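You operate a simulated robot arm through the tools that you are given. There is no shell and no other tool.

You are at the controls of a simulated two-armed robot. One attempt, no reset.

## Task
Swing the left upper link up and tighten both its caps.
Fine: leave the source's output off.
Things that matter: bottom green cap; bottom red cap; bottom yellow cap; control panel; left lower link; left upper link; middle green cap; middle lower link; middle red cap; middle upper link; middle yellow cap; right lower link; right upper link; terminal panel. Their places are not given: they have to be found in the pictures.

Only the result counts: the job must be done as asked and must still hold three seconds after the hand-in. Knocking over, shifting, dropping, spilling or breaking anything else fails it. A push-on lid holds only when it is set on centred and level and pressed home; a screw cap is set on level and turned clockwise until tight.

## Robot
Two 7-joint arms with fingered hands on one trunk that stands fixed in place. Base frame: the origin is at the foot of the trunk, x ahead of it, y to its left, z up. Readings come in mm, degrees, newtons and seconds.
The left shoulder is at [50, 214, 869], the right one opposite. With the tool pointing down near the work surface each hand reaches from about 420 to 900 mm from the base axis, measured 20 degrees to its own side. Payload 3 kg a hand.
The tool frame of a hand sits at the grasp point between the pads (the TCP): z along the fingers, y along the line on which they close. The tips reach 26 mm beyond it. The gripper opens to 132 mm; its body begins 73 mm behind the TCP. The gripper is a hand of 3 fingers: y runs from the thumb to the fingers, the wrist lies at [0, 0, -229] in the tool frame, and closing takes about 1.5 s.
Orientation is told as [roll, pitch, yaw] about the base's x, y, z axes, in that order, counted from this pose: with the fingers straight down and closing along the base's y, the tool's x points along the base's -x, its y along +y and its z along -z.

## Interface
- The arms move only by the tool play_rows. It takes "left_steps", "right_steps" or both (then of equal length, played together; a hand with none holds still); each is a list of rows, each an object of numbers (a shift or turn left out is 0, a gripper value left out holds the last): "tx", "ty", "tz": the shift along the tool's x, y, z in mm; "wx", "wy", "wz": the turn, a rotation vector about the tool's x, y, z in degrees; "grip": the opening, from 0 (shut) to 1 (fully open). In form: [{"tx": .., "ty": .., "tz": .., "wx": .., "wy": .., "wz": .., "grip": ..}, ...]. A call has 1 to 20 rows; each row shifts and turns the commanded pose from where the row before left it, along the tool's axes as they then stand. Each row takes 0.2 s and may step no farther than 50 mm and 8.6 degrees from the row before; otherwise, or with a gripper value out of range, the whole call is refused. A pose out of reach is approached as far as the arm can. The call stops where the force on the tool passes 40 N (or 10 N more than at its start, if that is more) or the arm is blocked; 0.2 s more then pass. Each finger travels about 72 mm/s and halts on what it meets, pressing with about 31 N; the grip force reading is that of the motor and also rises with nothing between the fingers. The clock runs only during rows and for 0.2 s after the last one: add rows that do not move to give the fingers time. It gives the time, the measured TCP pose, the force on the tool (base axes), the opening and the grip force at its end, in the units of the frame above (readings bear some noise), with the torque about the TCP (base axes, N m) and any sound that the robot's microphone picked up.
- Cameras (640 x 400 px; columns grow to the right, rows downward): "scene" is now at [35.1, -12.6, 1501.5]; the picture's right is [-0.13, -0.99, 0.00], its down [-0.63, 0.08, -0.77] and it looks along [0.76, -0.10, -0.64] (base axes); focal length 335 px, centre (320, 200). "left" rides on the left gripper at [-62, 3, -92] in its tool frame; the picture's right is [-0.05, -1.00, 0.00], its down [0.83, -0.04, -0.56] and it looks along [0.55, -0.03, 0.83] (tool axes); focal length 230 px, centre (320, 200). "right" rides on the right gripper at [62, 3, -92] in its tool frame; the picture's right is [-0.05, 1.00, 0.00], its down [-0.83, -0.04, -0.56] and it looks along [-0.55, -0.03, 0.83] (tool axes); focal length 230 px, centre (320, 200).
- snapshot(camera): a new picture of that camera. It takes no simulated time.
- preshape(shape, hand): the hand has 3 fingers and takes this shape, open, in about a second: jaw (thumb against the fingers, like two jaws); tri (thumb and two fingers); tip (a fingertip pinch); poke (one finger out to press); point (the index stretched); flat (the hand flat); cup (the hand cupped); fist (a fist). The gripper value then closes the fingers along that shape, each until it touches; the sizes above hold for jaw. It gives what a move gives, with no picture.
- pan_tilt(pan, tilt): turns the head with the scene camera to pan (to the left, within 86 degrees either way) and tilt (down, from -29 to 69), counted from straight ahead of the robot. It gives what a move gives.
- probe_pixels(camera, pixels): there is no depth. For up to 12 entries [column, row, z] of the newest picture of that camera ("zoom" is the newest enlarged one), the place [x, y] in the base frame at which the ray of that pixel passes the height z, good to about 2 mm. It takes no simulated time.
- enlarge(camera, box): a new picture of the part [left, top, right, bottom] of that camera's present view, enlarged. It takes no simulated time.
- close_job(): hands the job in; it is judged then, once.

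Unless the task says otherwise, let go and move clear before handing in.

The tools are called after "Call:" as name(argument=value, ...) on one line, values as JSON. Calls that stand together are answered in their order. play_rows: Moves the arms, as the interface text tells. Its arguments: {"type":"object","properties":{"left_steps":{"type":"array","items":{"type":"object","properties":{"tx":{"type":"number"},"ty":{"type":"number"},"tz":{"type":"number"},"wx":{"type":"number"},"wy":{"type":"number"},"wz":{"type":"number"},"grip":{"type":"number"}}}},"right_steps":{"type":"array","items":{"type":"object","properties":{"tx":{"type":"number"},"ty":{"type":"number"},"tz":{"type":"number"},"wx":{"type":"number"},"wy":{"type":"number"},"wz":{"type":"number"},"grip":{"type":"number"}}}}},"required":[]} The other tools are called the same way: preshape (shape, hand) gives the hand a shape; pan_tilt (pan, tilt) turns the head that bears the scene camera; snapshot (camera) takes a picture; probe_pixels (camera, pixels) gives the place at which the rays of pixels pass given heights; enlarge (camera, box) takes an enlarged picture of a part of a camera's view; close_job () hands the job in.

At the start:

```text
time: 0.0
left_tcp_pos: [583.0, 239.5, 1139.9]
left_tool_rot: [0.1, 0.0, 0.1]
left_force: [-0.1, 0.1, -0.1]
left_torque: [0.0, 0.0, -0.04]
left_finger_gap: 131.8
left_gripper_force: 0.0
left_shape: jaw
right_tcp_pos: [572.8, -263.0, 1044.1]
right_tool_rot: [0.0, 0.0, -0.1]
right_force: [0.4, -0.1, -0.1]
right_torque: [0.01, 0.0, 0.0]
right_finger_gap: 132.0
right_gripper_force: 0.0
right_shape: jaw
head pan, tilt (commanded): [-7.4, 39.6]
```

scene: 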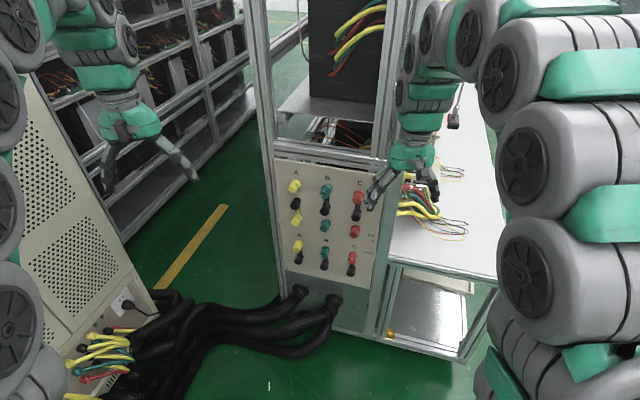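
right: 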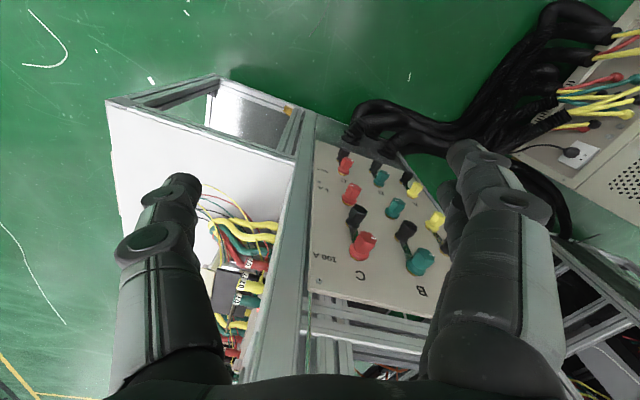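
left: 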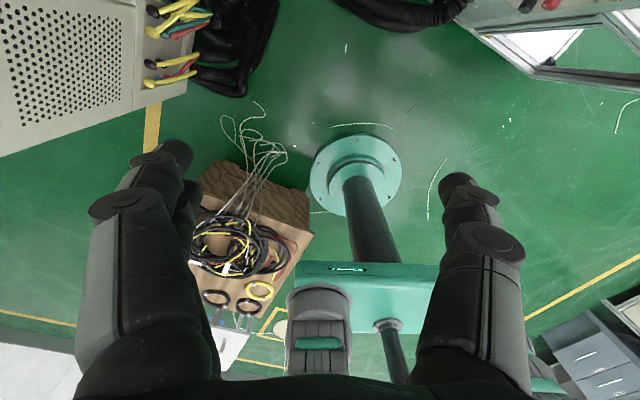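

The scene picture shows the terminal panel at about columns 275-375, rows 160-285, with three rows of caps (yellow, green and red) and black links. I'll enlarge it to see how the links lie.

Call:
enlarge(camera="scene", box=[265, 150, 385, 290])

Call:
enlarge(camera="right", box=[290, 120, 470, 320])

Call:
enlarge(camera="scene", box=[275, 170, 345, 225])

```text
2.86 times, centred on (325, 220) of scene
```

zoom: 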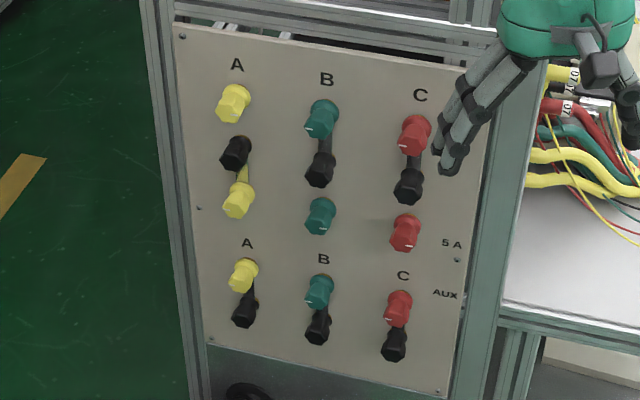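

```text
2.00 times, centred on (380, 220) of right
```

zoom: 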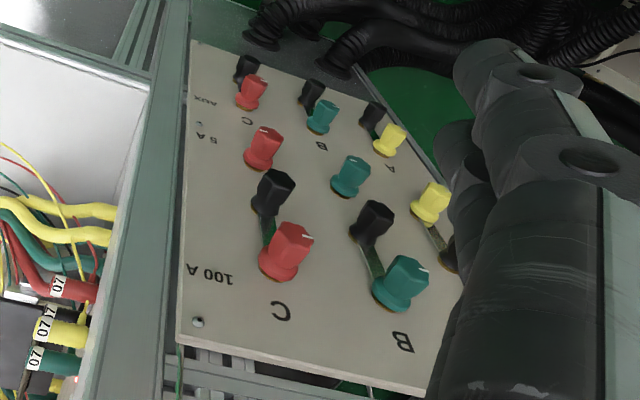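

```text
7.27 times, centred on (310, 198) of scene
```

zoom: 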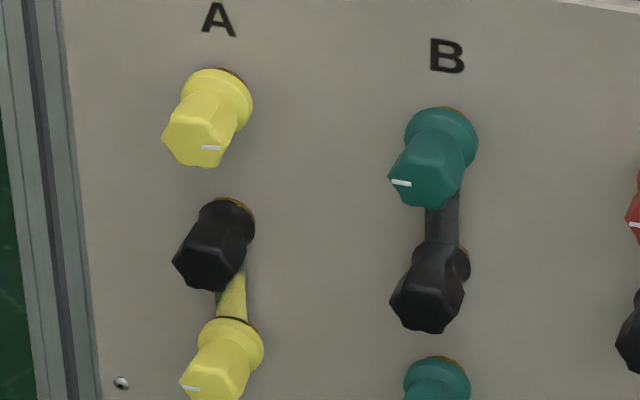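

The links of A differ from B and C: the left upper link hangs from the black post (zoom 213,243) down towards the middle yellow cap (zoom 225,350). I'll triangulate with probes of the same caps in the scene and right cameras.

Call:
probe_pixels(camera="scene", pixels=[[357.9, 196.6, 1000], [357.9, 196.6, 800], [354.7, 231.6, 1000], [354.7, 231.6, 800], [352.5, 257, 1000], [352.5, 257, 800], [325.7, 191.3, 1000], [325.7, 191.3, 800], [295, 186, 1000], [295, 186, 800], [296, 220, 1000], [296, 220, 800]])

Call:
snapshot(camera="right")

```text
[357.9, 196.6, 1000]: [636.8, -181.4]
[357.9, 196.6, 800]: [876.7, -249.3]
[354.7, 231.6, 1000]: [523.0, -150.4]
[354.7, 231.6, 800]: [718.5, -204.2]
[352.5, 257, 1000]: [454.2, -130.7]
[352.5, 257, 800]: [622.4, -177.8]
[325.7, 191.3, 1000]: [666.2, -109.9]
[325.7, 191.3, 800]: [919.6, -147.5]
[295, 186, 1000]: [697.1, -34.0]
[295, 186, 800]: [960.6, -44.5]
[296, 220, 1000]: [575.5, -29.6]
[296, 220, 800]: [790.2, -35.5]
```

```text
taken
```

right: 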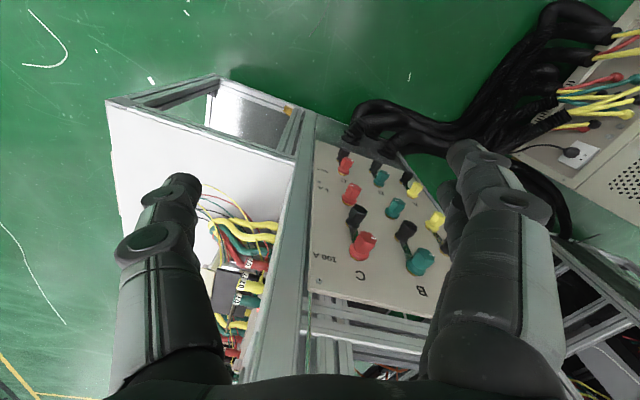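

I have the scene rays for the caps. Now I'll probe the same caps in the right picture: top red (363,245), middle red (351,194), bottom red (345,166) and top green (420,262).

Call:
probe_pixels(camera="right", pixels=[[363.5, 245, 1000], [363.5, 245, 800], [351.5, 194, 1000], [351.5, 194, 800], [345.5, 166, 1000], [345.5, 166, 800], [420, 261.5, 1000], [420, 261.5, 800], [435, 221, 1000], [435, 221, 800], [319, 280.5, 1000], [319, 280.5, 800]])

```text
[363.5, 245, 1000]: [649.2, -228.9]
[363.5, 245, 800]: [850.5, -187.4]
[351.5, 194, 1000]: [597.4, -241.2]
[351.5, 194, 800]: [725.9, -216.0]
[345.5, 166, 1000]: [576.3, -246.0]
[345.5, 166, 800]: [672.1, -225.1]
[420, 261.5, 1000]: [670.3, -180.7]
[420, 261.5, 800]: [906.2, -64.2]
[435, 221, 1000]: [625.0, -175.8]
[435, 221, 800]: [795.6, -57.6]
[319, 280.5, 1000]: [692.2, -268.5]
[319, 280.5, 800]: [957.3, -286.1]
```

The rays meet at about top red (739,-211,913), middle red (746,-212,770), top green (780,-127,908) and top yellow (822,-40,905). So the panel is upright and faces [-0.9, 0.44, 0]. I'll turn the left hand to point forward at the panel, so its camera can look at column A closely.

Call:
play_rows(left_steps=[{"wy": -8.2, "tz": 8}, {"wy": -8.2, "tz": 8}, {"wy": -8.2, "tz": 8}, {"wy": -8.2, "tz": 8}, {"wy": -8.2, "tz": 8}, {"wy": -8.2, "tz": 8}, {"wy": -8.2, "tz": 8}, {"wy": -8.2, "tz": 8}, {"wy": -8.2}, {"wy": -8.2}, {"wy": -8.0}, {}])

Call:
snapshot(camera="scene")

```text
time: 2.6
left_tcp_pos: [694.0, 217.1, 1130.5]
left_tool_rot: [-0.3, -84.3, 0.2]
left_force: [-0.7, 0.1, -0.4]
left_torque: [0.01, -0.03, -0.01]
left_finger_gap: 131.9
left_gripper_force: 0.0
left_shape: jaw
left hand out of reach, approached as far as the arm can: row 8, 9, 10, 11
right_tcp_pos: [572.1, -262.4, 1045.1]
right_tool_rot: [0.0, 0.2, 0.0]
right_force: [-0.1, -0.1, 0.9]
right_torque: [0.01, 0.04, 0.02]
right_finger_gap: 131.8
right_gripper_force: 0.0
right_shape: jaw
head pan, tilt (commanded): [-7.4, 39.6]
```

```text
taken
```

scene: 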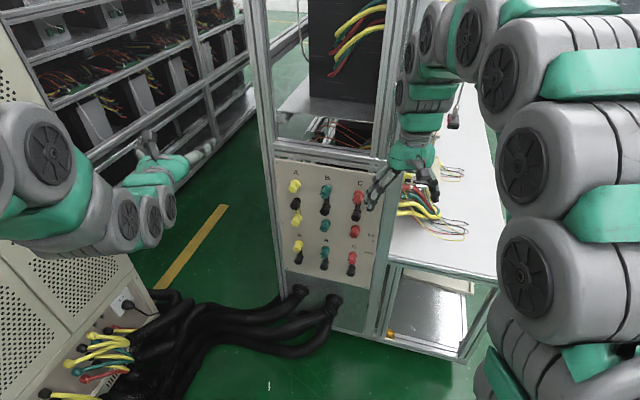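

The hand points forward now, but it could not retract as far as I commanded. I'll step forward and down a little to see which pose the commands start from.

Call:
play_rows(left_steps=[{"tz": 30, "tx": 40}, {"tz": 30, "tx": 40}, {}])

```text
time: 3.4
left_tcp_pos: [742.8, 215.4, 1046.1]
left_tool_rot: [0.1, -84.3, -0.1]
left_force: [0.9, 0.2, -0.2]
left_torque: [0.03, -0.02, -0.01]
left_finger_gap: 132.1
left_gripper_force: 0.0
left_shape: jaw
right_tcp_pos: [572.6, -263.0, 1046.9]
right_tool_rot: [0.0, 0.0, 0.0]
right_force: [-0.1, 1.1, 0.5]
right_torque: [0.0, -0.02, 0.01]
right_finger_gap: 131.9
right_gripper_force: 0.0
right_shape: jaw
head pan, tilt (commanded): [-7.4, 39.6]
```

Commands start from the achieved pose. Now I'll yaw the hand to face the panel and bring it to about (741, 0, 860) for a close look at column A.

Call:
play_rows(left_steps=[{"wx": 6.5, "wy": -1.4, "tx": 25}, {"wx": 6.5, "wy": -1.4, "tx": 25}, {"wx": 6.5, "wy": -1.4, "tx": 25}, {"wx": 6.5, "wy": -1.4, "tx": 25}, {"ty": -32, "tz": 12, "tx": 14}, {"ty": -32, "tz": 12, "tx": 14}, {"ty": -32, "tz": 12, "tx": 14}, {"ty": -32, "tz": 12, "tx": 14}, {"ty": -32, "tz": 12, "tx": 14}, {"ty": -32, "tz": 12, "tx": 14}, {}])

Call:
snapshot(camera="left")

Call:
snapshot(camera="scene")

```text
time: 5.8
left_tcp_pos: [718.8, 8.5, 867.0]
left_tool_rot: [-104.0, -88.7, 77.8]
left_force: [-0.2, -0.1, -0.5]
left_torque: [0.02, 0.02, 0.05]
left_finger_gap: 132.1
left_gripper_force: 0.0
left_shape: jaw
right_tcp_pos: [573.3, -262.8, 1044.0]
right_tool_rot: [-0.1, -0.1, 0.0]
right_force: [-0.3, 0.8, 0.3]
right_torque: [-0.03, -0.01, 0.02]
right_finger_gap: 131.9
right_gripper_force: 0.1
right_shape: jaw
head pan, tilt (commanded): [-7.4, 39.6]
```

```text
taken
```

left: 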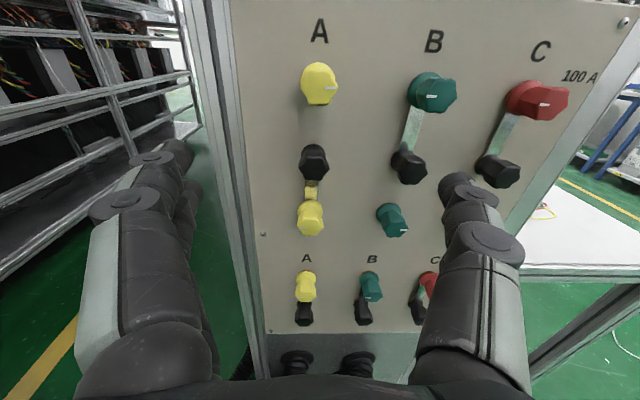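

```text
taken
```

scene: 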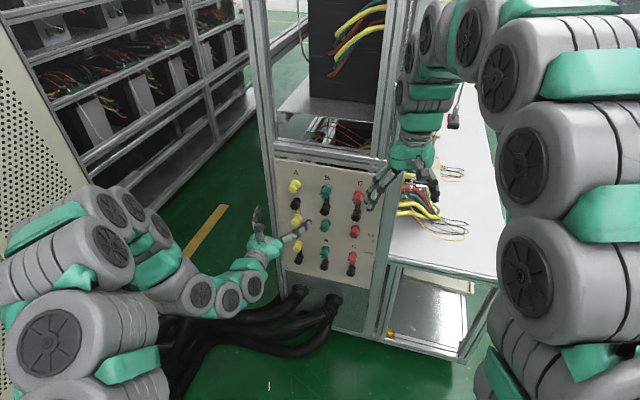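

The left camera now shows column A well: top yellow at (319,85), black at (313,162), the link at (312,190) and middle yellow at (310,217). I'll enlarge these parts.

Call:
enlarge(camera="left", box=[265, 60, 365, 140])

Call:
enlarge(camera="left", box=[270, 135, 370, 245])

Call:
enlarge(camera="left", box=[370, 60, 480, 200])

Call:
enlarge(camera="left", box=[280, 250, 440, 340])

```text
5.00 times, centred on (315, 100) of left
```

zoom: 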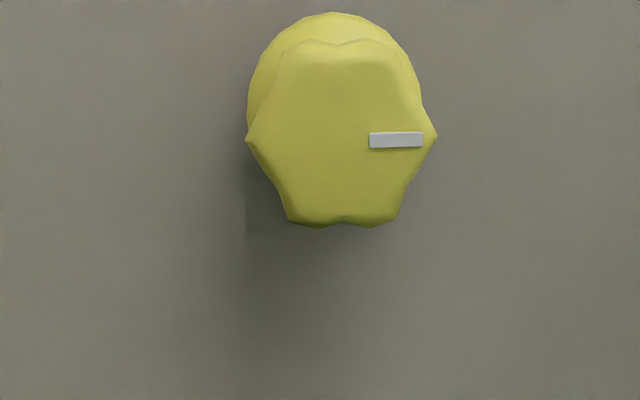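

```text
3.64 times, centred on (320, 190) of left
```

zoom: 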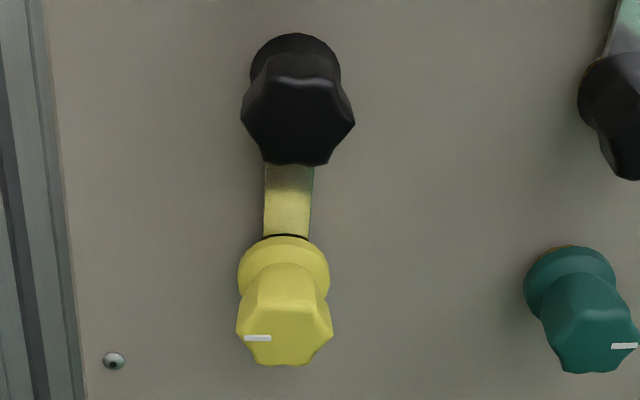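

```text
2.86 times, centred on (425, 130) of left
```

zoom: 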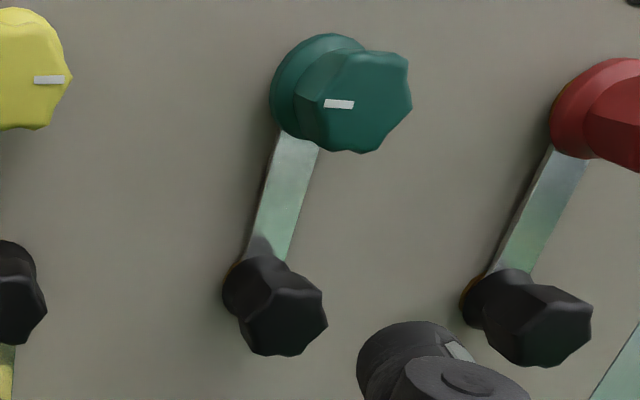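

```text
4.00 times, centred on (360, 295) of left
```

zoom: 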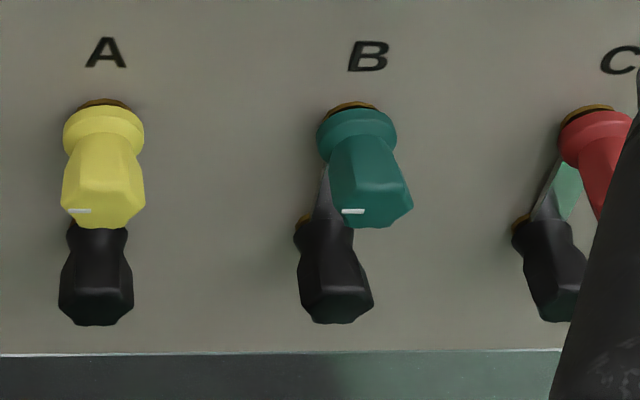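

Links B and C run up to their top caps, while link A runs from the black post down to the middle yellow cap. I need to see the gaps behind the caps, so I'll slide the right hand 110 mm left to look down on column A from above.

Call:
play_rows(right_steps=[{"ty": 28}, {"ty": 28}, {"ty": 28}, {"ty": 28}, {}])

Call:
snapshot(camera="right")

Call:
enlarge(camera="right", box=[300, 140, 460, 300])

```text
time: 7.0
left_tcp_pos: [718.1, 10.3, 867.5]
left_tool_rot: [-104.5, -88.7, 78.6]
left_force: [0.2, 0.1, 0.0]
left_torque: [-0.04, -0.01, 0.01]
left_finger_gap: 131.5
left_gripper_force: 0.1
left_shape: jaw
right_tcp_pos: [571.8, -149.3, 1045.5]
right_tool_rot: [0.0, 0.0, 0.1]
right_force: [0.5, 0.1, -0.4]
right_torque: [-0.01, -0.01, -0.01]
right_finger_gap: 132.0
right_gripper_force: 0.1
right_shape: jaw
head pan, tilt (commanded): [-7.4, 39.6]
```

```text
taken
```

right: 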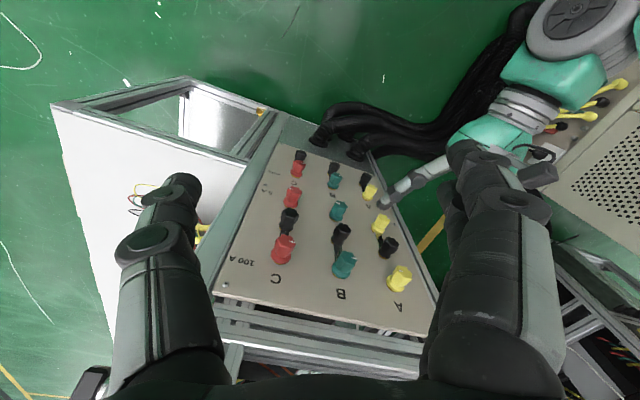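

```text
2.50 times, centred on (380, 220) of right
```

zoom: 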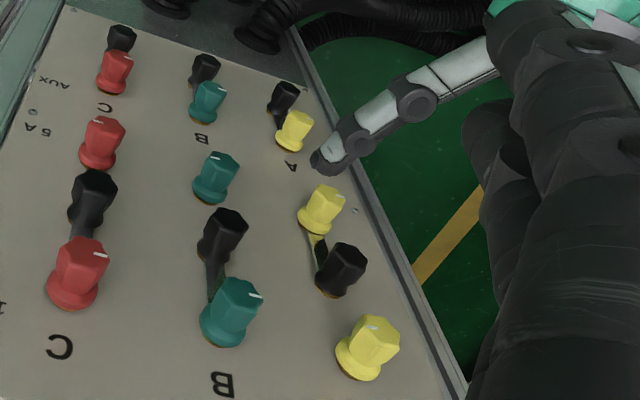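

Call:
enlarge(camera="right", box=[360, 190, 425, 300])

Call:
enlarge(camera="right", box=[320, 190, 370, 285])

Call:
enlarge(camera="right", box=[365, 205, 405, 265])

```text
3.64 times, centred on (392, 245) of right
```

zoom: 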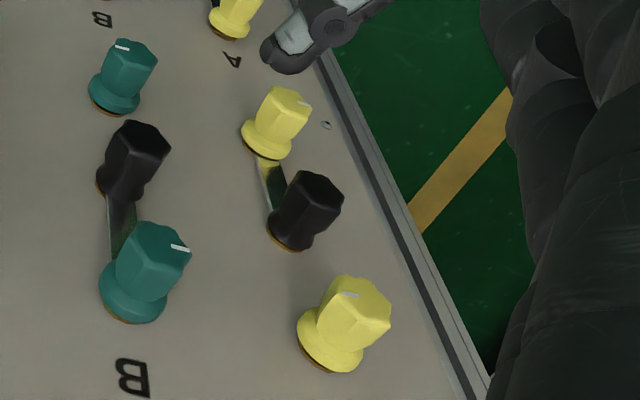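

```text
4.21 times, centred on (345, 238) of right
```

zoom: 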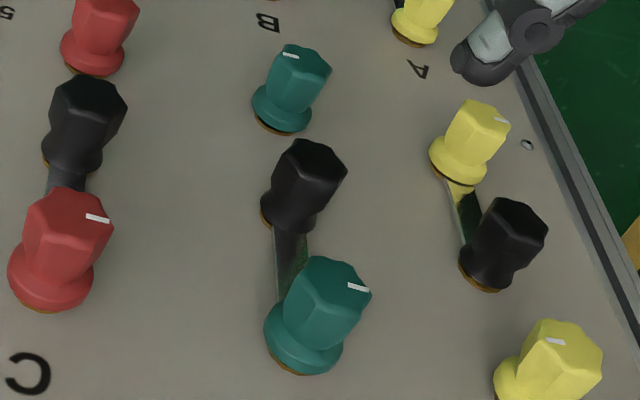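

```text
6.67 times, centred on (385, 235) of right
```

zoom: 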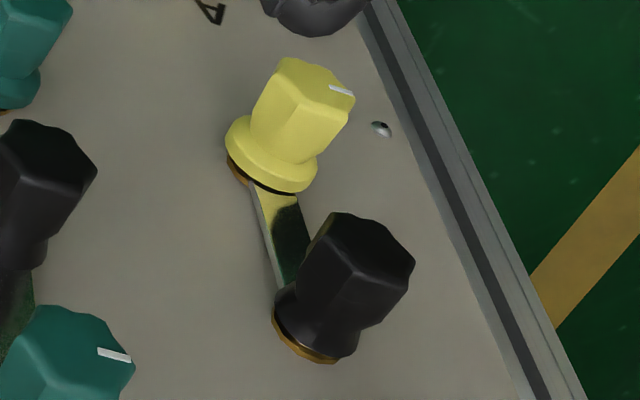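

From above, the middle yellow cap sits over the link end and the top yellow has no link. I need exact geometry, so I'll probe panel marks and cap face centres in both the left and right pictures.

Call:
probe_pixels(camera="left", pixels=[[263.1, 234, 800], [263.1, 234, 700], [318.5, 31, 960], [318.5, 31, 900], [434, 41, 960], [434, 41, 900], [541, 52, 960], [541, 52, 900], [624, 22, 960], [624, 22, 900]])

Call:
probe_pixels(camera="right", pixels=[[394.1, 224.4, 800], [394.1, 224.4, 700], [399, 308, 960], [399, 308, 900], [341, 295, 960], [341, 295, 900], [275, 280, 960], [275, 280, 900], [226, 286, 960], [226, 286, 900]])

```text
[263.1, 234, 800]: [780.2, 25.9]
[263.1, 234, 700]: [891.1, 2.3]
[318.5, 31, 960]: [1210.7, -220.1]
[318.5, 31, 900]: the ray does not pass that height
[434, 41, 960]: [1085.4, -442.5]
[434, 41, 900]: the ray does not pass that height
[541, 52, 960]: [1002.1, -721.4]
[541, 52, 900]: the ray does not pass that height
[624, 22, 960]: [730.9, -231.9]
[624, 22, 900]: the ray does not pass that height
```

```text
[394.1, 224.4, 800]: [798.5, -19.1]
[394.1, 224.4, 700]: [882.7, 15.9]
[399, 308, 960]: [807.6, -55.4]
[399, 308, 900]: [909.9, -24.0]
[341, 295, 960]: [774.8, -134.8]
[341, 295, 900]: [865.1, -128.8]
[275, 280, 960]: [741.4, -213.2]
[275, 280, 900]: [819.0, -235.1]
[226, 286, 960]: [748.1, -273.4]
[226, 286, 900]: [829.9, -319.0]
```

The panel plane is upright at a yaw of about 23°, with normal about [-0.920, 0.391, 0] and n·p about -793. Next I'll enlarge the A caps in both pictures to locate their axes.

Call:
enlarge(camera="right", box=[380, 255, 420, 300])

Call:
enlarge(camera="right", box=[365, 210, 405, 235])

Call:
enlarge(camera="right", box=[370, 230, 405, 265])

Call:
enlarge(camera="left", box=[290, 140, 340, 175])

Call:
enlarge(camera="left", box=[285, 175, 335, 240])

```text
8.89 times, centred on (400, 278) of right
```

zoom: 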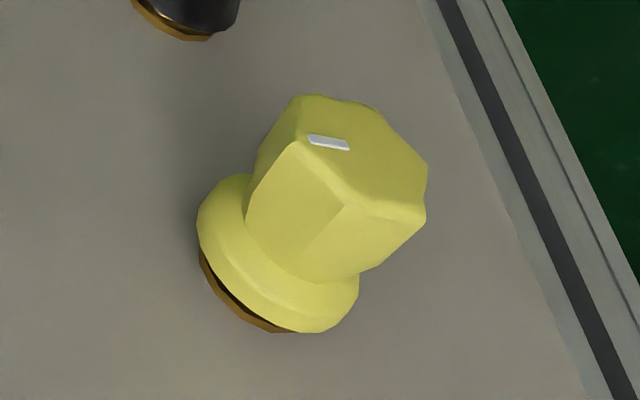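

```text
16.00 times, centred on (385, 222) of right
```

zoom: 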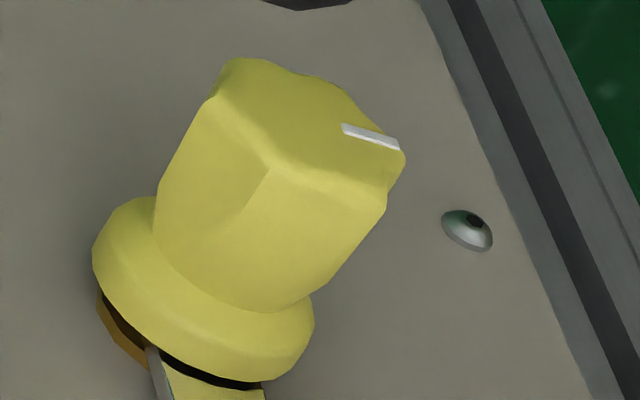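

```text
11.43 times, centred on (388, 248) of right
```

zoom: 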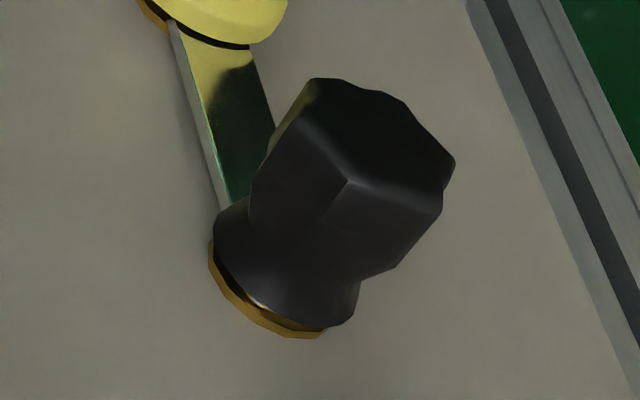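

```text
11.43 times, centred on (315, 158) of left
```

zoom: 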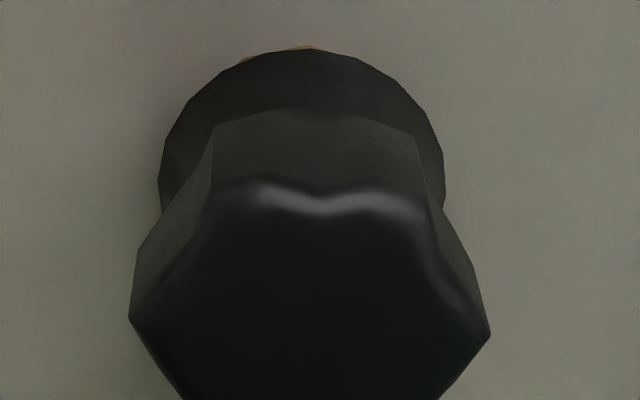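

```text
6.15 times, centred on (310, 208) of left
```

zoom: 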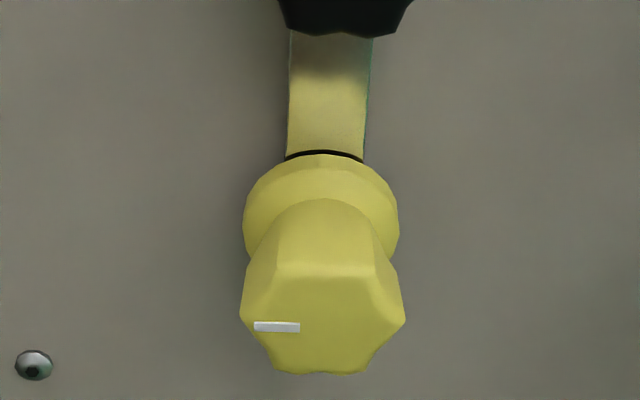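

The middle yellow cap shows a dark gap between its flange and the link. I'll compare it with the tight-looking caps on columns B and C.

Call:
enlarge(camera="right", box=[325, 240, 365, 285])

Call:
enlarge(camera="right", box=[325, 195, 360, 225])

Call:
enlarge(camera="right", box=[325, 215, 360, 255])

Call:
enlarge(camera="left", box=[385, 65, 465, 125])

Call:
enlarge(camera="right", box=[265, 215, 305, 270])

```text
8.89 times, centred on (345, 262) of right
```

zoom: 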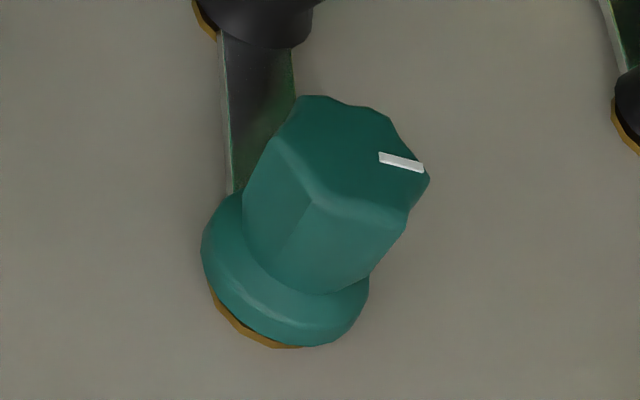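

```text
13.33 times, centred on (342, 210) of right
```

zoom: 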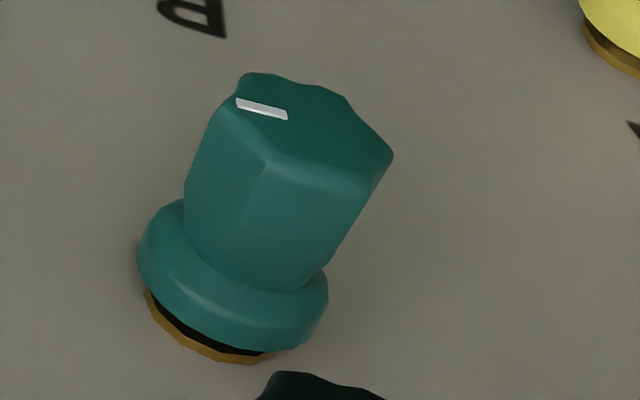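

```text
10.00 times, centred on (342, 235) of right
```

zoom: 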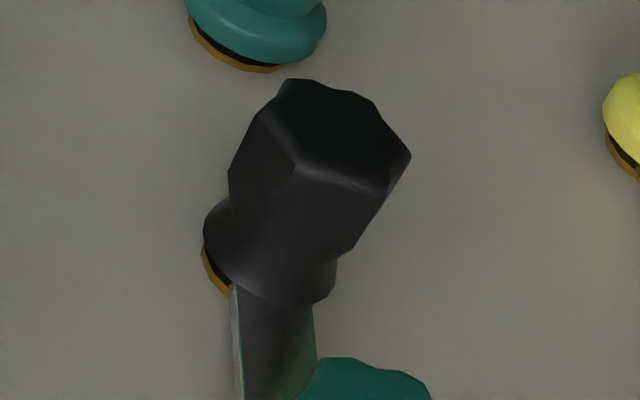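

```text
6.67 times, centred on (425, 95) of left
```

zoom: 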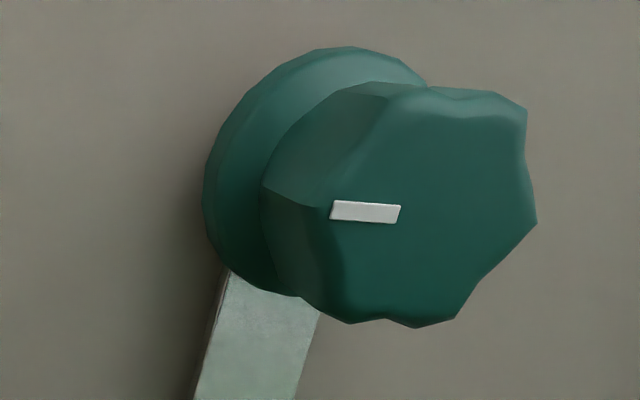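

```text
7.27 times, centred on (285, 242) of right
```

zoom: 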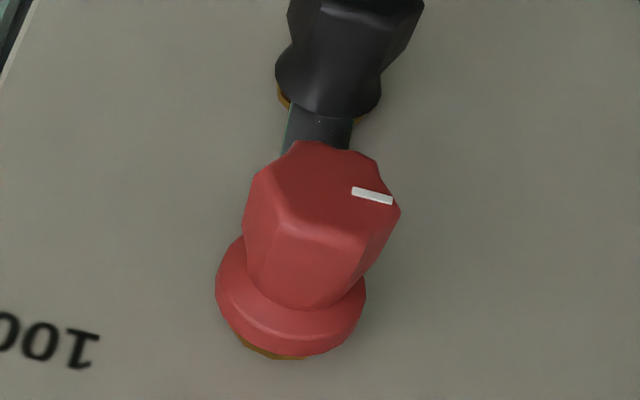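

The middle yellow cap clearly stands off the link, as does the top yellow, while the top green and top red are seated. I place the A axes at u≈288 with z of about 905 (top yellow), 837 (black) and 766 (middle yellow). I'll shape the left hand to poke and look at the finger before I test the link.

Call:
preshape(shape="poke", hand="left")

Call:
snapshot(camera="left")

Call:
snapshot(camera="right")

Call:
enlarge(camera="scene", box=[220, 160, 380, 290])

```text
time: 7.9
left_tcp_pos: [718.7, 9.2, 867.3]
left_tool_rot: [-104.7, -88.9, 78.7]
left_force: [-0.2, 0.4, -0.1]
left_torque: [-0.01, 0.0, -0.01]
left_finger_gap: 0.0
left_gripper_force: 0.1
left_shape: poke
right_tcp_pos: [571.9, -149.8, 1045.3]
right_tool_rot: [0.0, 0.0, 0.1]
right_force: [-0.1, -0.2, -0.1]
right_torque: [0.0, -0.01, 0.01]
right_finger_gap: 131.9
right_gripper_force: 0.2
right_shape: jaw
head pan, tilt (commanded): [-7.4, 39.6]
```

```text
taken
```

left: 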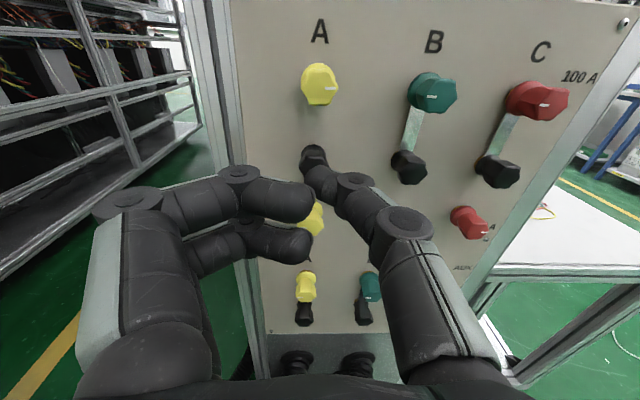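

```text
taken
```

right: 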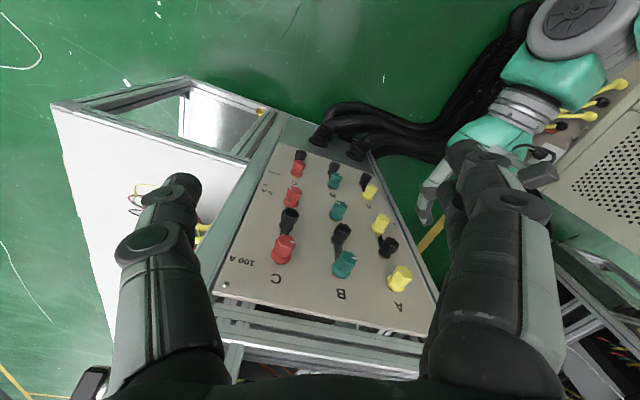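

```text
3.08 times, centred on (300, 225) of scene
```

zoom: 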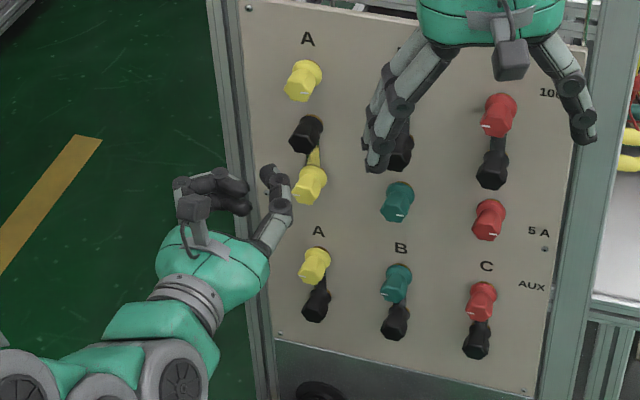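

The poke shape stretches the thumb from image-right, and its tip appears near (318,175) in the left picture. I'll enlarge it to tell the tip from the black cap behind it.

Call:
enlarge(camera="left", box=[270, 120, 400, 260])

Call:
enlarge(camera="scene", box=[255, 195, 325, 250])

```text
2.86 times, centred on (335, 190) of left
```

zoom: 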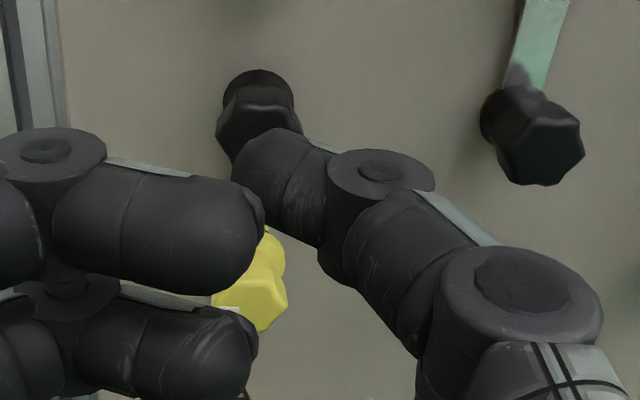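

```text
7.27 times, centred on (290, 222) of scene
```

zoom: 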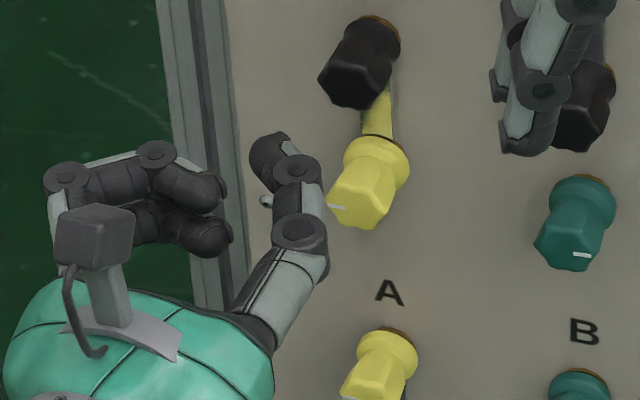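

The poke thumb curls across in front of the hand. I'll try "tip" and "point", which may give a slimmer reach between the caps.

Call:
preshape(shape="tip", hand="left")

Call:
snapshot(camera="left")

Call:
enlarge(camera="scene", box=[240, 180, 340, 260])

Call:
preshape(shape="point", hand="left")

Call:
snapshot(camera="left")

Call:
enlarge(camera="scene", box=[240, 180, 340, 260])

```text
time: 8.8
left_tcp_pos: [720.5, 9.5, 867.5]
left_tool_rot: [-104.5, -88.6, 78.6]
left_force: [-0.4, 0.4, -0.4]
left_torque: [0.01, 0.02, -0.02]
left_finger_gap: 132.0
left_gripper_force: 0.1
left_shape: tip
right_tcp_pos: [571.9, -150.4, 1044.6]
right_tool_rot: [-0.1, 0.1, 0.0]
right_force: [0.8, 0.5, -0.3]
right_torque: [-0.02, -0.01, -0.01]
right_finger_gap: 132.0
right_gripper_force: 0.0
right_shape: jaw
head pan, tilt (commanded): [-7.4, 39.6]
```

```text
taken
```

left: 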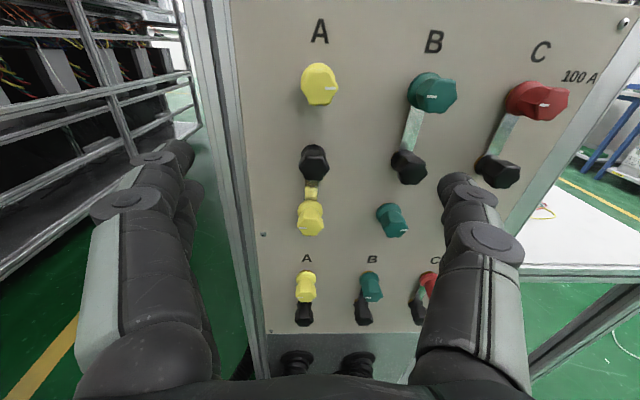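

```text
5.00 times, centred on (290, 220) of scene
```

zoom: 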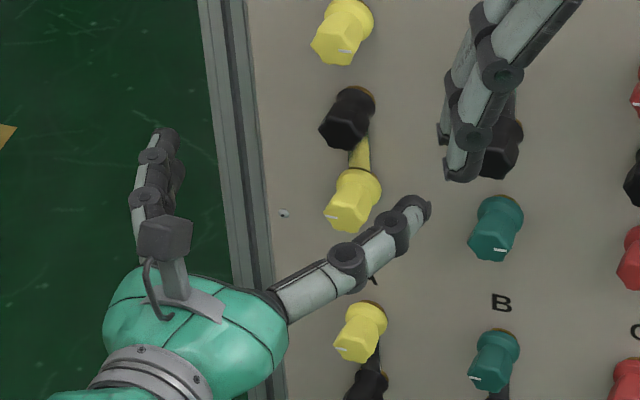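

```text
time: 9.7
left_tcp_pos: [718.8, 9.1, 866.7]
left_tool_rot: [-104.5, -88.8, 78.6]
left_force: [0.0, -0.4, 0.4]
left_torque: [-0.01, 0.0, -0.01]
left_finger_gap: 0.4
left_gripper_force: 0.1
left_shape: point
right_tcp_pos: [572.3, -149.7, 1045.8]
right_tool_rot: [0.1, 0.0, 0.0]
right_force: [0.0, 0.3, -0.1]
right_torque: [0.02, -0.01, -0.05]
right_finger_gap: 131.9
right_gripper_force: 0.1
right_shape: jaw
head pan, tilt (commanded): [-7.4, 39.6]
```

```text
taken
```

left: 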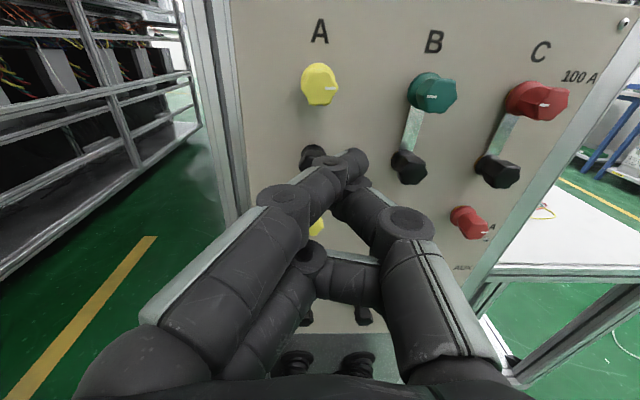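

```text
5.00 times, centred on (290, 220) of scene
```

zoom: 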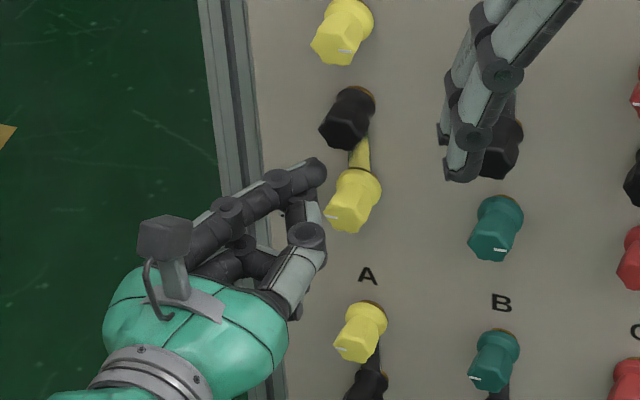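

The poke shape suits best: one thumb about 19 mm thick fits the 42 mm gap between the black and middle yellow caps. Before the swing I need the wrist's turning range, so at this stand-off I'll turn the tool about its own axis.

Call:
preshape(shape="poke", hand="left")

Call:
play_rows(left_steps=[{"wz": 8.5}, {"wz": 8.5}, {"wz": 8.5}, {"wz": 8.5}, {"wz": 8.5}, {"wz": 8.5}, {"wz": 8.5}, {"wz": 8.5}, {"wz": 8.5}, {"wz": 8.5}, {"wz": 8.5}, {"wz": 8.5}, {"wz": 8.5}, {"wz": 8.5}, {"wz": 8.5}, {"wz": 8.5}, {"wz": 8.5}, {"wz": 8.5}, {"wz": 8.5}, {"wz": 8.5}])

```text
time: 10.6
left_tcp_pos: [720.0, 10.1, 867.5]
left_tool_rot: [-104.6, -88.6, 78.5]
left_force: [-0.2, -1.2, -0.1]
left_torque: [-0.02, -0.02, -0.01]
left_finger_gap: 0.1
left_gripper_force: 0.1
left_shape: poke
right_tcp_pos: [571.4, -150.3, 1044.5]
right_tool_rot: [0.0, 0.0, 0.0]
right_force: [-0.8, 0.7, -1.2]
right_torque: [0.0, 0.0, 0.02]
right_finger_gap: 131.9
right_gripper_force: 0.1
right_shape: jaw
head pan, tilt (commanded): [-7.4, 39.6]
```

```text
time: 14.8
left_tcp_pos: [719.4, 9.4, 864.9]
left_tool_rot: [91.6, 78.9, -114.5]
left_force: [0.0, 0.4, -0.4]
left_torque: [0.0, -0.02, 0.01]
left_finger_gap: 0.0
left_gripper_force: 0.0
left_shape: poke
right_tcp_pos: [571.9, -150.0, 1045.7]
right_tool_rot: [-0.1, 0.0, 0.0]
right_force: [-0.6, 0.3, -0.2]
right_torque: [0.01, -0.01, -0.02]
right_finger_gap: 131.7
right_gripper_force: 0.0
right_shape: jaw
head pan, tilt (commanded): [-7.4, 39.6]
```

The wrist turned the full 170° with no reach warning. I'll try going further to find the clockwise limit, which matters for tightening.

Call:
play_rows(left_steps=[{"wz": 8.5}, {"wz": 8.5}, {"wz": 8.5}, {"wz": 8.5}, {"wz": 8.5}, {"wz": 8.5}, {"wz": 8.5}, {"wz": 8.5}, {"wz": 8.5}, {"wz": 8.5}])

Call:
snapshot(camera="scene")

```text
time: 17.0
left_tcp_pos: [719.9, 11.3, 865.2]
left_tool_rot: [-90.4, 16.1, 63.8]
left_force: [0.9, -0.9, 0.9]
left_torque: [0.02, 0.0, -0.01]
left_finger_gap: 0.1
left_gripper_force: 0.0
left_shape: poke
right_tcp_pos: [572.3, -149.8, 1045.2]
right_tool_rot: [0.0, -0.1, -0.1]
right_force: [0.7, 0.2, 0.0]
right_torque: [-0.01, 0.03, 0.03]
right_finger_gap: 131.9
right_gripper_force: 0.1
right_shape: jaw
head pan, tilt (commanded): [-7.4, 39.6]
```

```text
taken
```

scene: 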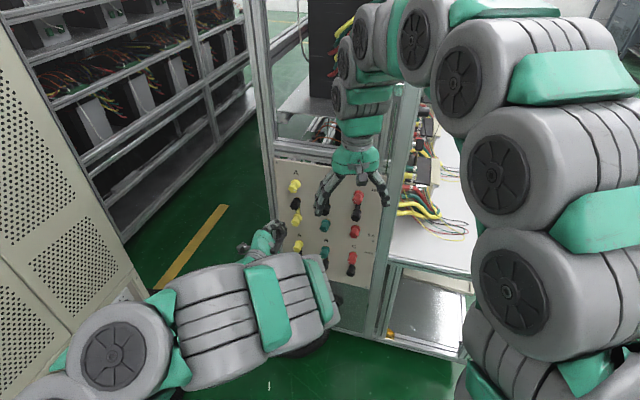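

It turned 255° with no limit reached, though the elbow has swung to the right. I'll turn back the same amount.

Call:
play_rows(left_steps=[{"wz": -8.5}, {"wz": -8.5}, {"wz": -8.5}, {"wz": -8.5}, {"wz": -8.5}, {"wz": -8.5}, {"wz": -8.5}, {"wz": -8.5}, {"wz": -8.5}, {"wz": -8.5}, {"wz": -8.5}, {"wz": -8.5}, {"wz": -8.5}, {"wz": -8.5}, {"wz": -8.5}, {"wz": -8.5}, {"wz": -8.5}, {"wz": -8.5}, {"wz": -8.5}, {"wz": -8.5}])

Call:
play_rows(left_steps=[{"wz": -8.5}, {"wz": -8.5}, {"wz": -8.5}, {"wz": -8.5}, {"wz": -8.5}, {"wz": -8.5}, {"wz": -8.5}, {"wz": -8.5}, {"wz": -8.5}, {"wz": -8.5}, {}])

Call:
snapshot(camera="scene")

Call:
snapshot(camera="left")

```text
time: 21.2
left_tcp_pos: [718.9, 9.2, 866.4]
left_tool_rot: [90.3, -6.3, -116.0]
left_force: [0.3, 0.1, -0.3]
left_torque: [0.01, 0.0, 0.0]
left_finger_gap: 0.0
left_gripper_force: 0.1
left_shape: poke
right_tcp_pos: [572.7, -150.1, 1045.6]
right_tool_rot: [-0.1, 0.0, 0.1]
right_force: [0.8, 0.4, 0.6]
right_torque: [-0.02, 0.0, -0.04]
right_finger_gap: 131.8
right_gripper_force: 0.1
right_shape: jaw
head pan, tilt (commanded): [-7.4, 39.6]
```

```text
time: 23.6
left_tcp_pos: [720.3, 10.0, 866.7]
left_tool_rot: [-104.9, -88.5, 78.9]
left_force: [-0.3, -0.3, 0.1]
left_torque: [0.01, 0.02, 0.0]
left_finger_gap: 0.0
left_gripper_force: 0.1
left_shape: poke
right_tcp_pos: [572.4, -149.6, 1045.0]
right_tool_rot: [0.1, 0.0, 0.0]
right_force: [0.5, 0.4, -0.8]
right_torque: [0.01, 0.01, 0.04]
right_finger_gap: 132.2
right_gripper_force: 0.0
right_shape: jaw
head pan, tilt (commanded): [-7.4, 39.6]
```

```text
taken
```

scene: 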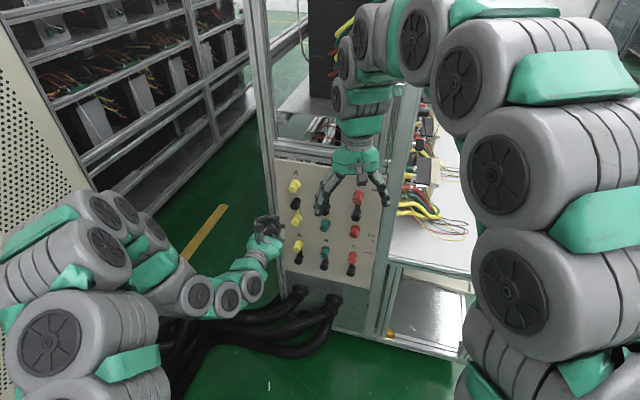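

```text
taken
```

left: 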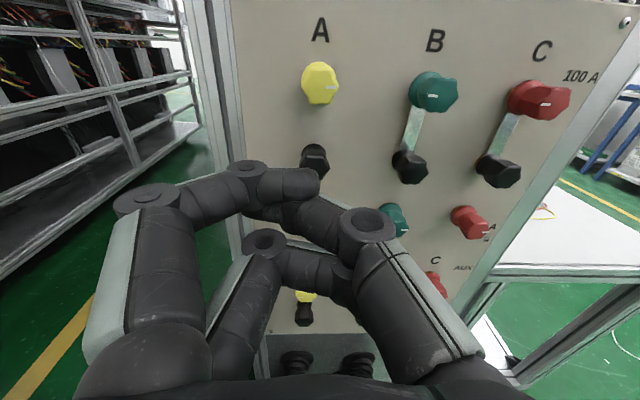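

The poke fingers have curled further in the left picture, because the held grip value closed the shape. I'll command grip 1 and look again.

Call:
play_rows(left_steps=[{"grip": 1}, {}, {}, {}, {}, {}, {}])

Call:
snapshot(camera="left")

```text
time: 25.2
left_tcp_pos: [719.9, 10.4, 865.8]
left_tool_rot: [-104.9, -88.7, 78.9]
left_force: [0.0, 0.4, 0.5]
left_torque: [0.04, 0.01, 0.0]
left_finger_gap: 0.0
left_gripper_force: 0.1
left_shape: poke
right_tcp_pos: [572.3, -149.0, 1045.2]
right_tool_rot: [-0.1, 0.0, 0.0]
right_force: [0.1, 0.2, 0.5]
right_torque: [0.01, 0.02, -0.03]
right_finger_gap: 131.9
right_gripper_force: 0.0
right_shape: jaw
head pan, tilt (commanded): [-7.4, 39.6]
```

```text
taken
```

left: 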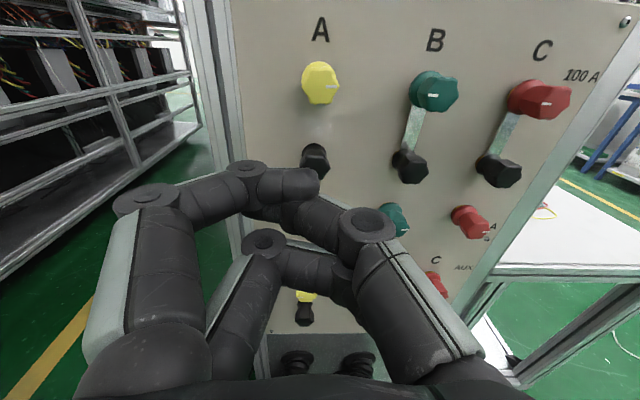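

Coming from "point", the fingers snagged the thumb. I'll open to jaw first and then form poke again.

Call:
preshape(shape="jaw", hand="left")

Call:
preshape(shape="poke", hand="left")

Call:
play_rows(left_steps=[{}, {}, {}])

Call:
snapshot(camera="left")

```text
time: 26.1
left_tcp_pos: [719.1, 11.2, 865.2]
left_tool_rot: [-104.9, -88.7, 78.9]
left_force: [-0.5, -0.5, -0.2]
left_torque: [0.04, -0.01, 0.01]
left_finger_gap: 95.1
left_gripper_force: 0.0
left_shape: jaw
right_tcp_pos: [571.2, -148.8, 1046.0]
right_tool_rot: [0.0, 0.0, 0.0]
right_force: [0.3, 0.4, 0.7]
right_torque: [0.01, -0.02, 0.0]
right_finger_gap: 131.8
right_gripper_force: 0.1
right_shape: jaw
head pan, tilt (commanded): [-7.4, 39.6]
```

```text
time: 27.0
left_tcp_pos: [720.5, 9.7, 866.1]
left_tool_rot: [-105.1, -88.7, 79.1]
left_force: [0.6, 0.0, 0.2]
left_torque: [-0.02, -0.02, 0.01]
left_finger_gap: 0.1
left_gripper_force: 0.0
left_shape: poke
right_tcp_pos: [571.7, -149.0, 1045.5]
right_tool_rot: [0.0, 0.0, 0.0]
right_force: [0.4, -0.2, -0.3]
right_torque: [0.02, 0.02, 0.01]
right_finger_gap: 132.1
right_gripper_force: 0.0
right_shape: jaw
head pan, tilt (commanded): [-7.4, 39.6]
```

```text
time: 27.8
left_tcp_pos: [719.7, 11.3, 866.5]
left_tool_rot: [-105.0, -88.8, 79.0]
left_force: [0.6, -0.3, 0.9]
left_torque: [0.02, 0.01, 0.01]
left_finger_gap: 0.0
left_gripper_force: 0.1
left_shape: poke
right_tcp_pos: [571.5, -149.0, 1045.0]
right_tool_rot: [0.0, 0.0, 0.0]
right_force: [0.4, 0.5, -0.3]
right_torque: [-0.01, 0.03, 0.01]
right_finger_gap: 131.8
right_gripper_force: 0.1
right_shape: jaw
head pan, tilt (commanded): [-7.4, 39.6]
```

```text
taken
```

left: 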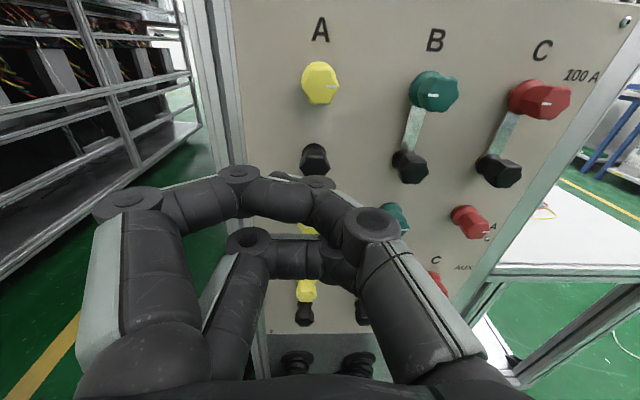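

Call:
enlarge(camera="left", box=[200, 120, 420, 300])

Call:
enlarge(camera="scene", box=[240, 195, 310, 250])

Call:
enlarge(camera="right", box=[360, 140, 480, 250])

```text
2.22 times, centred on (310, 210) of left
```

zoom: 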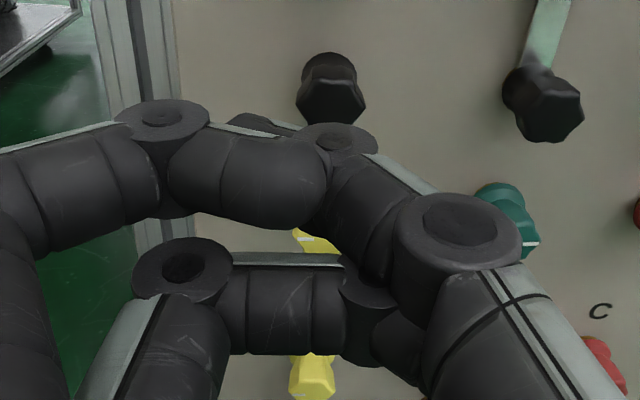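

```text
7.27 times, centred on (275, 222) of scene
```

zoom: 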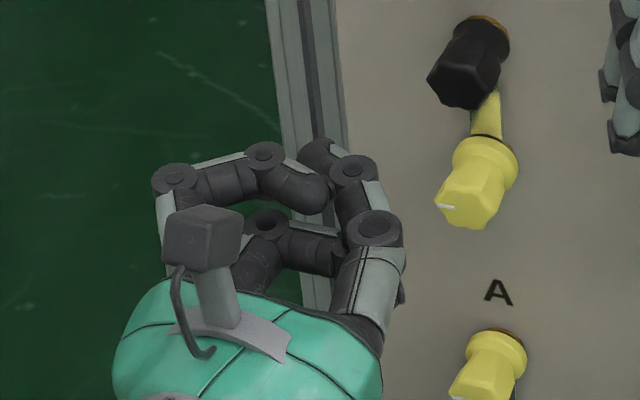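

```text
3.64 times, centred on (420, 195) of right
```

zoom: 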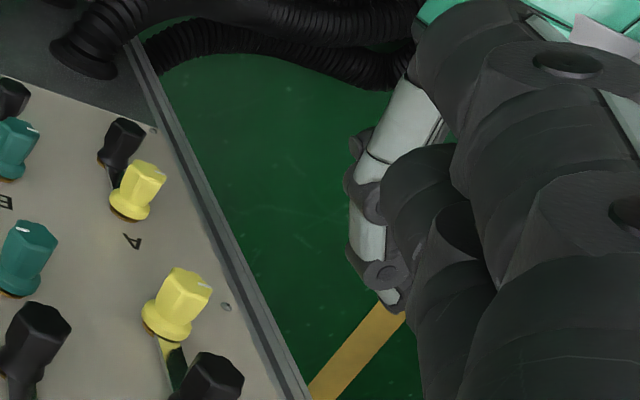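

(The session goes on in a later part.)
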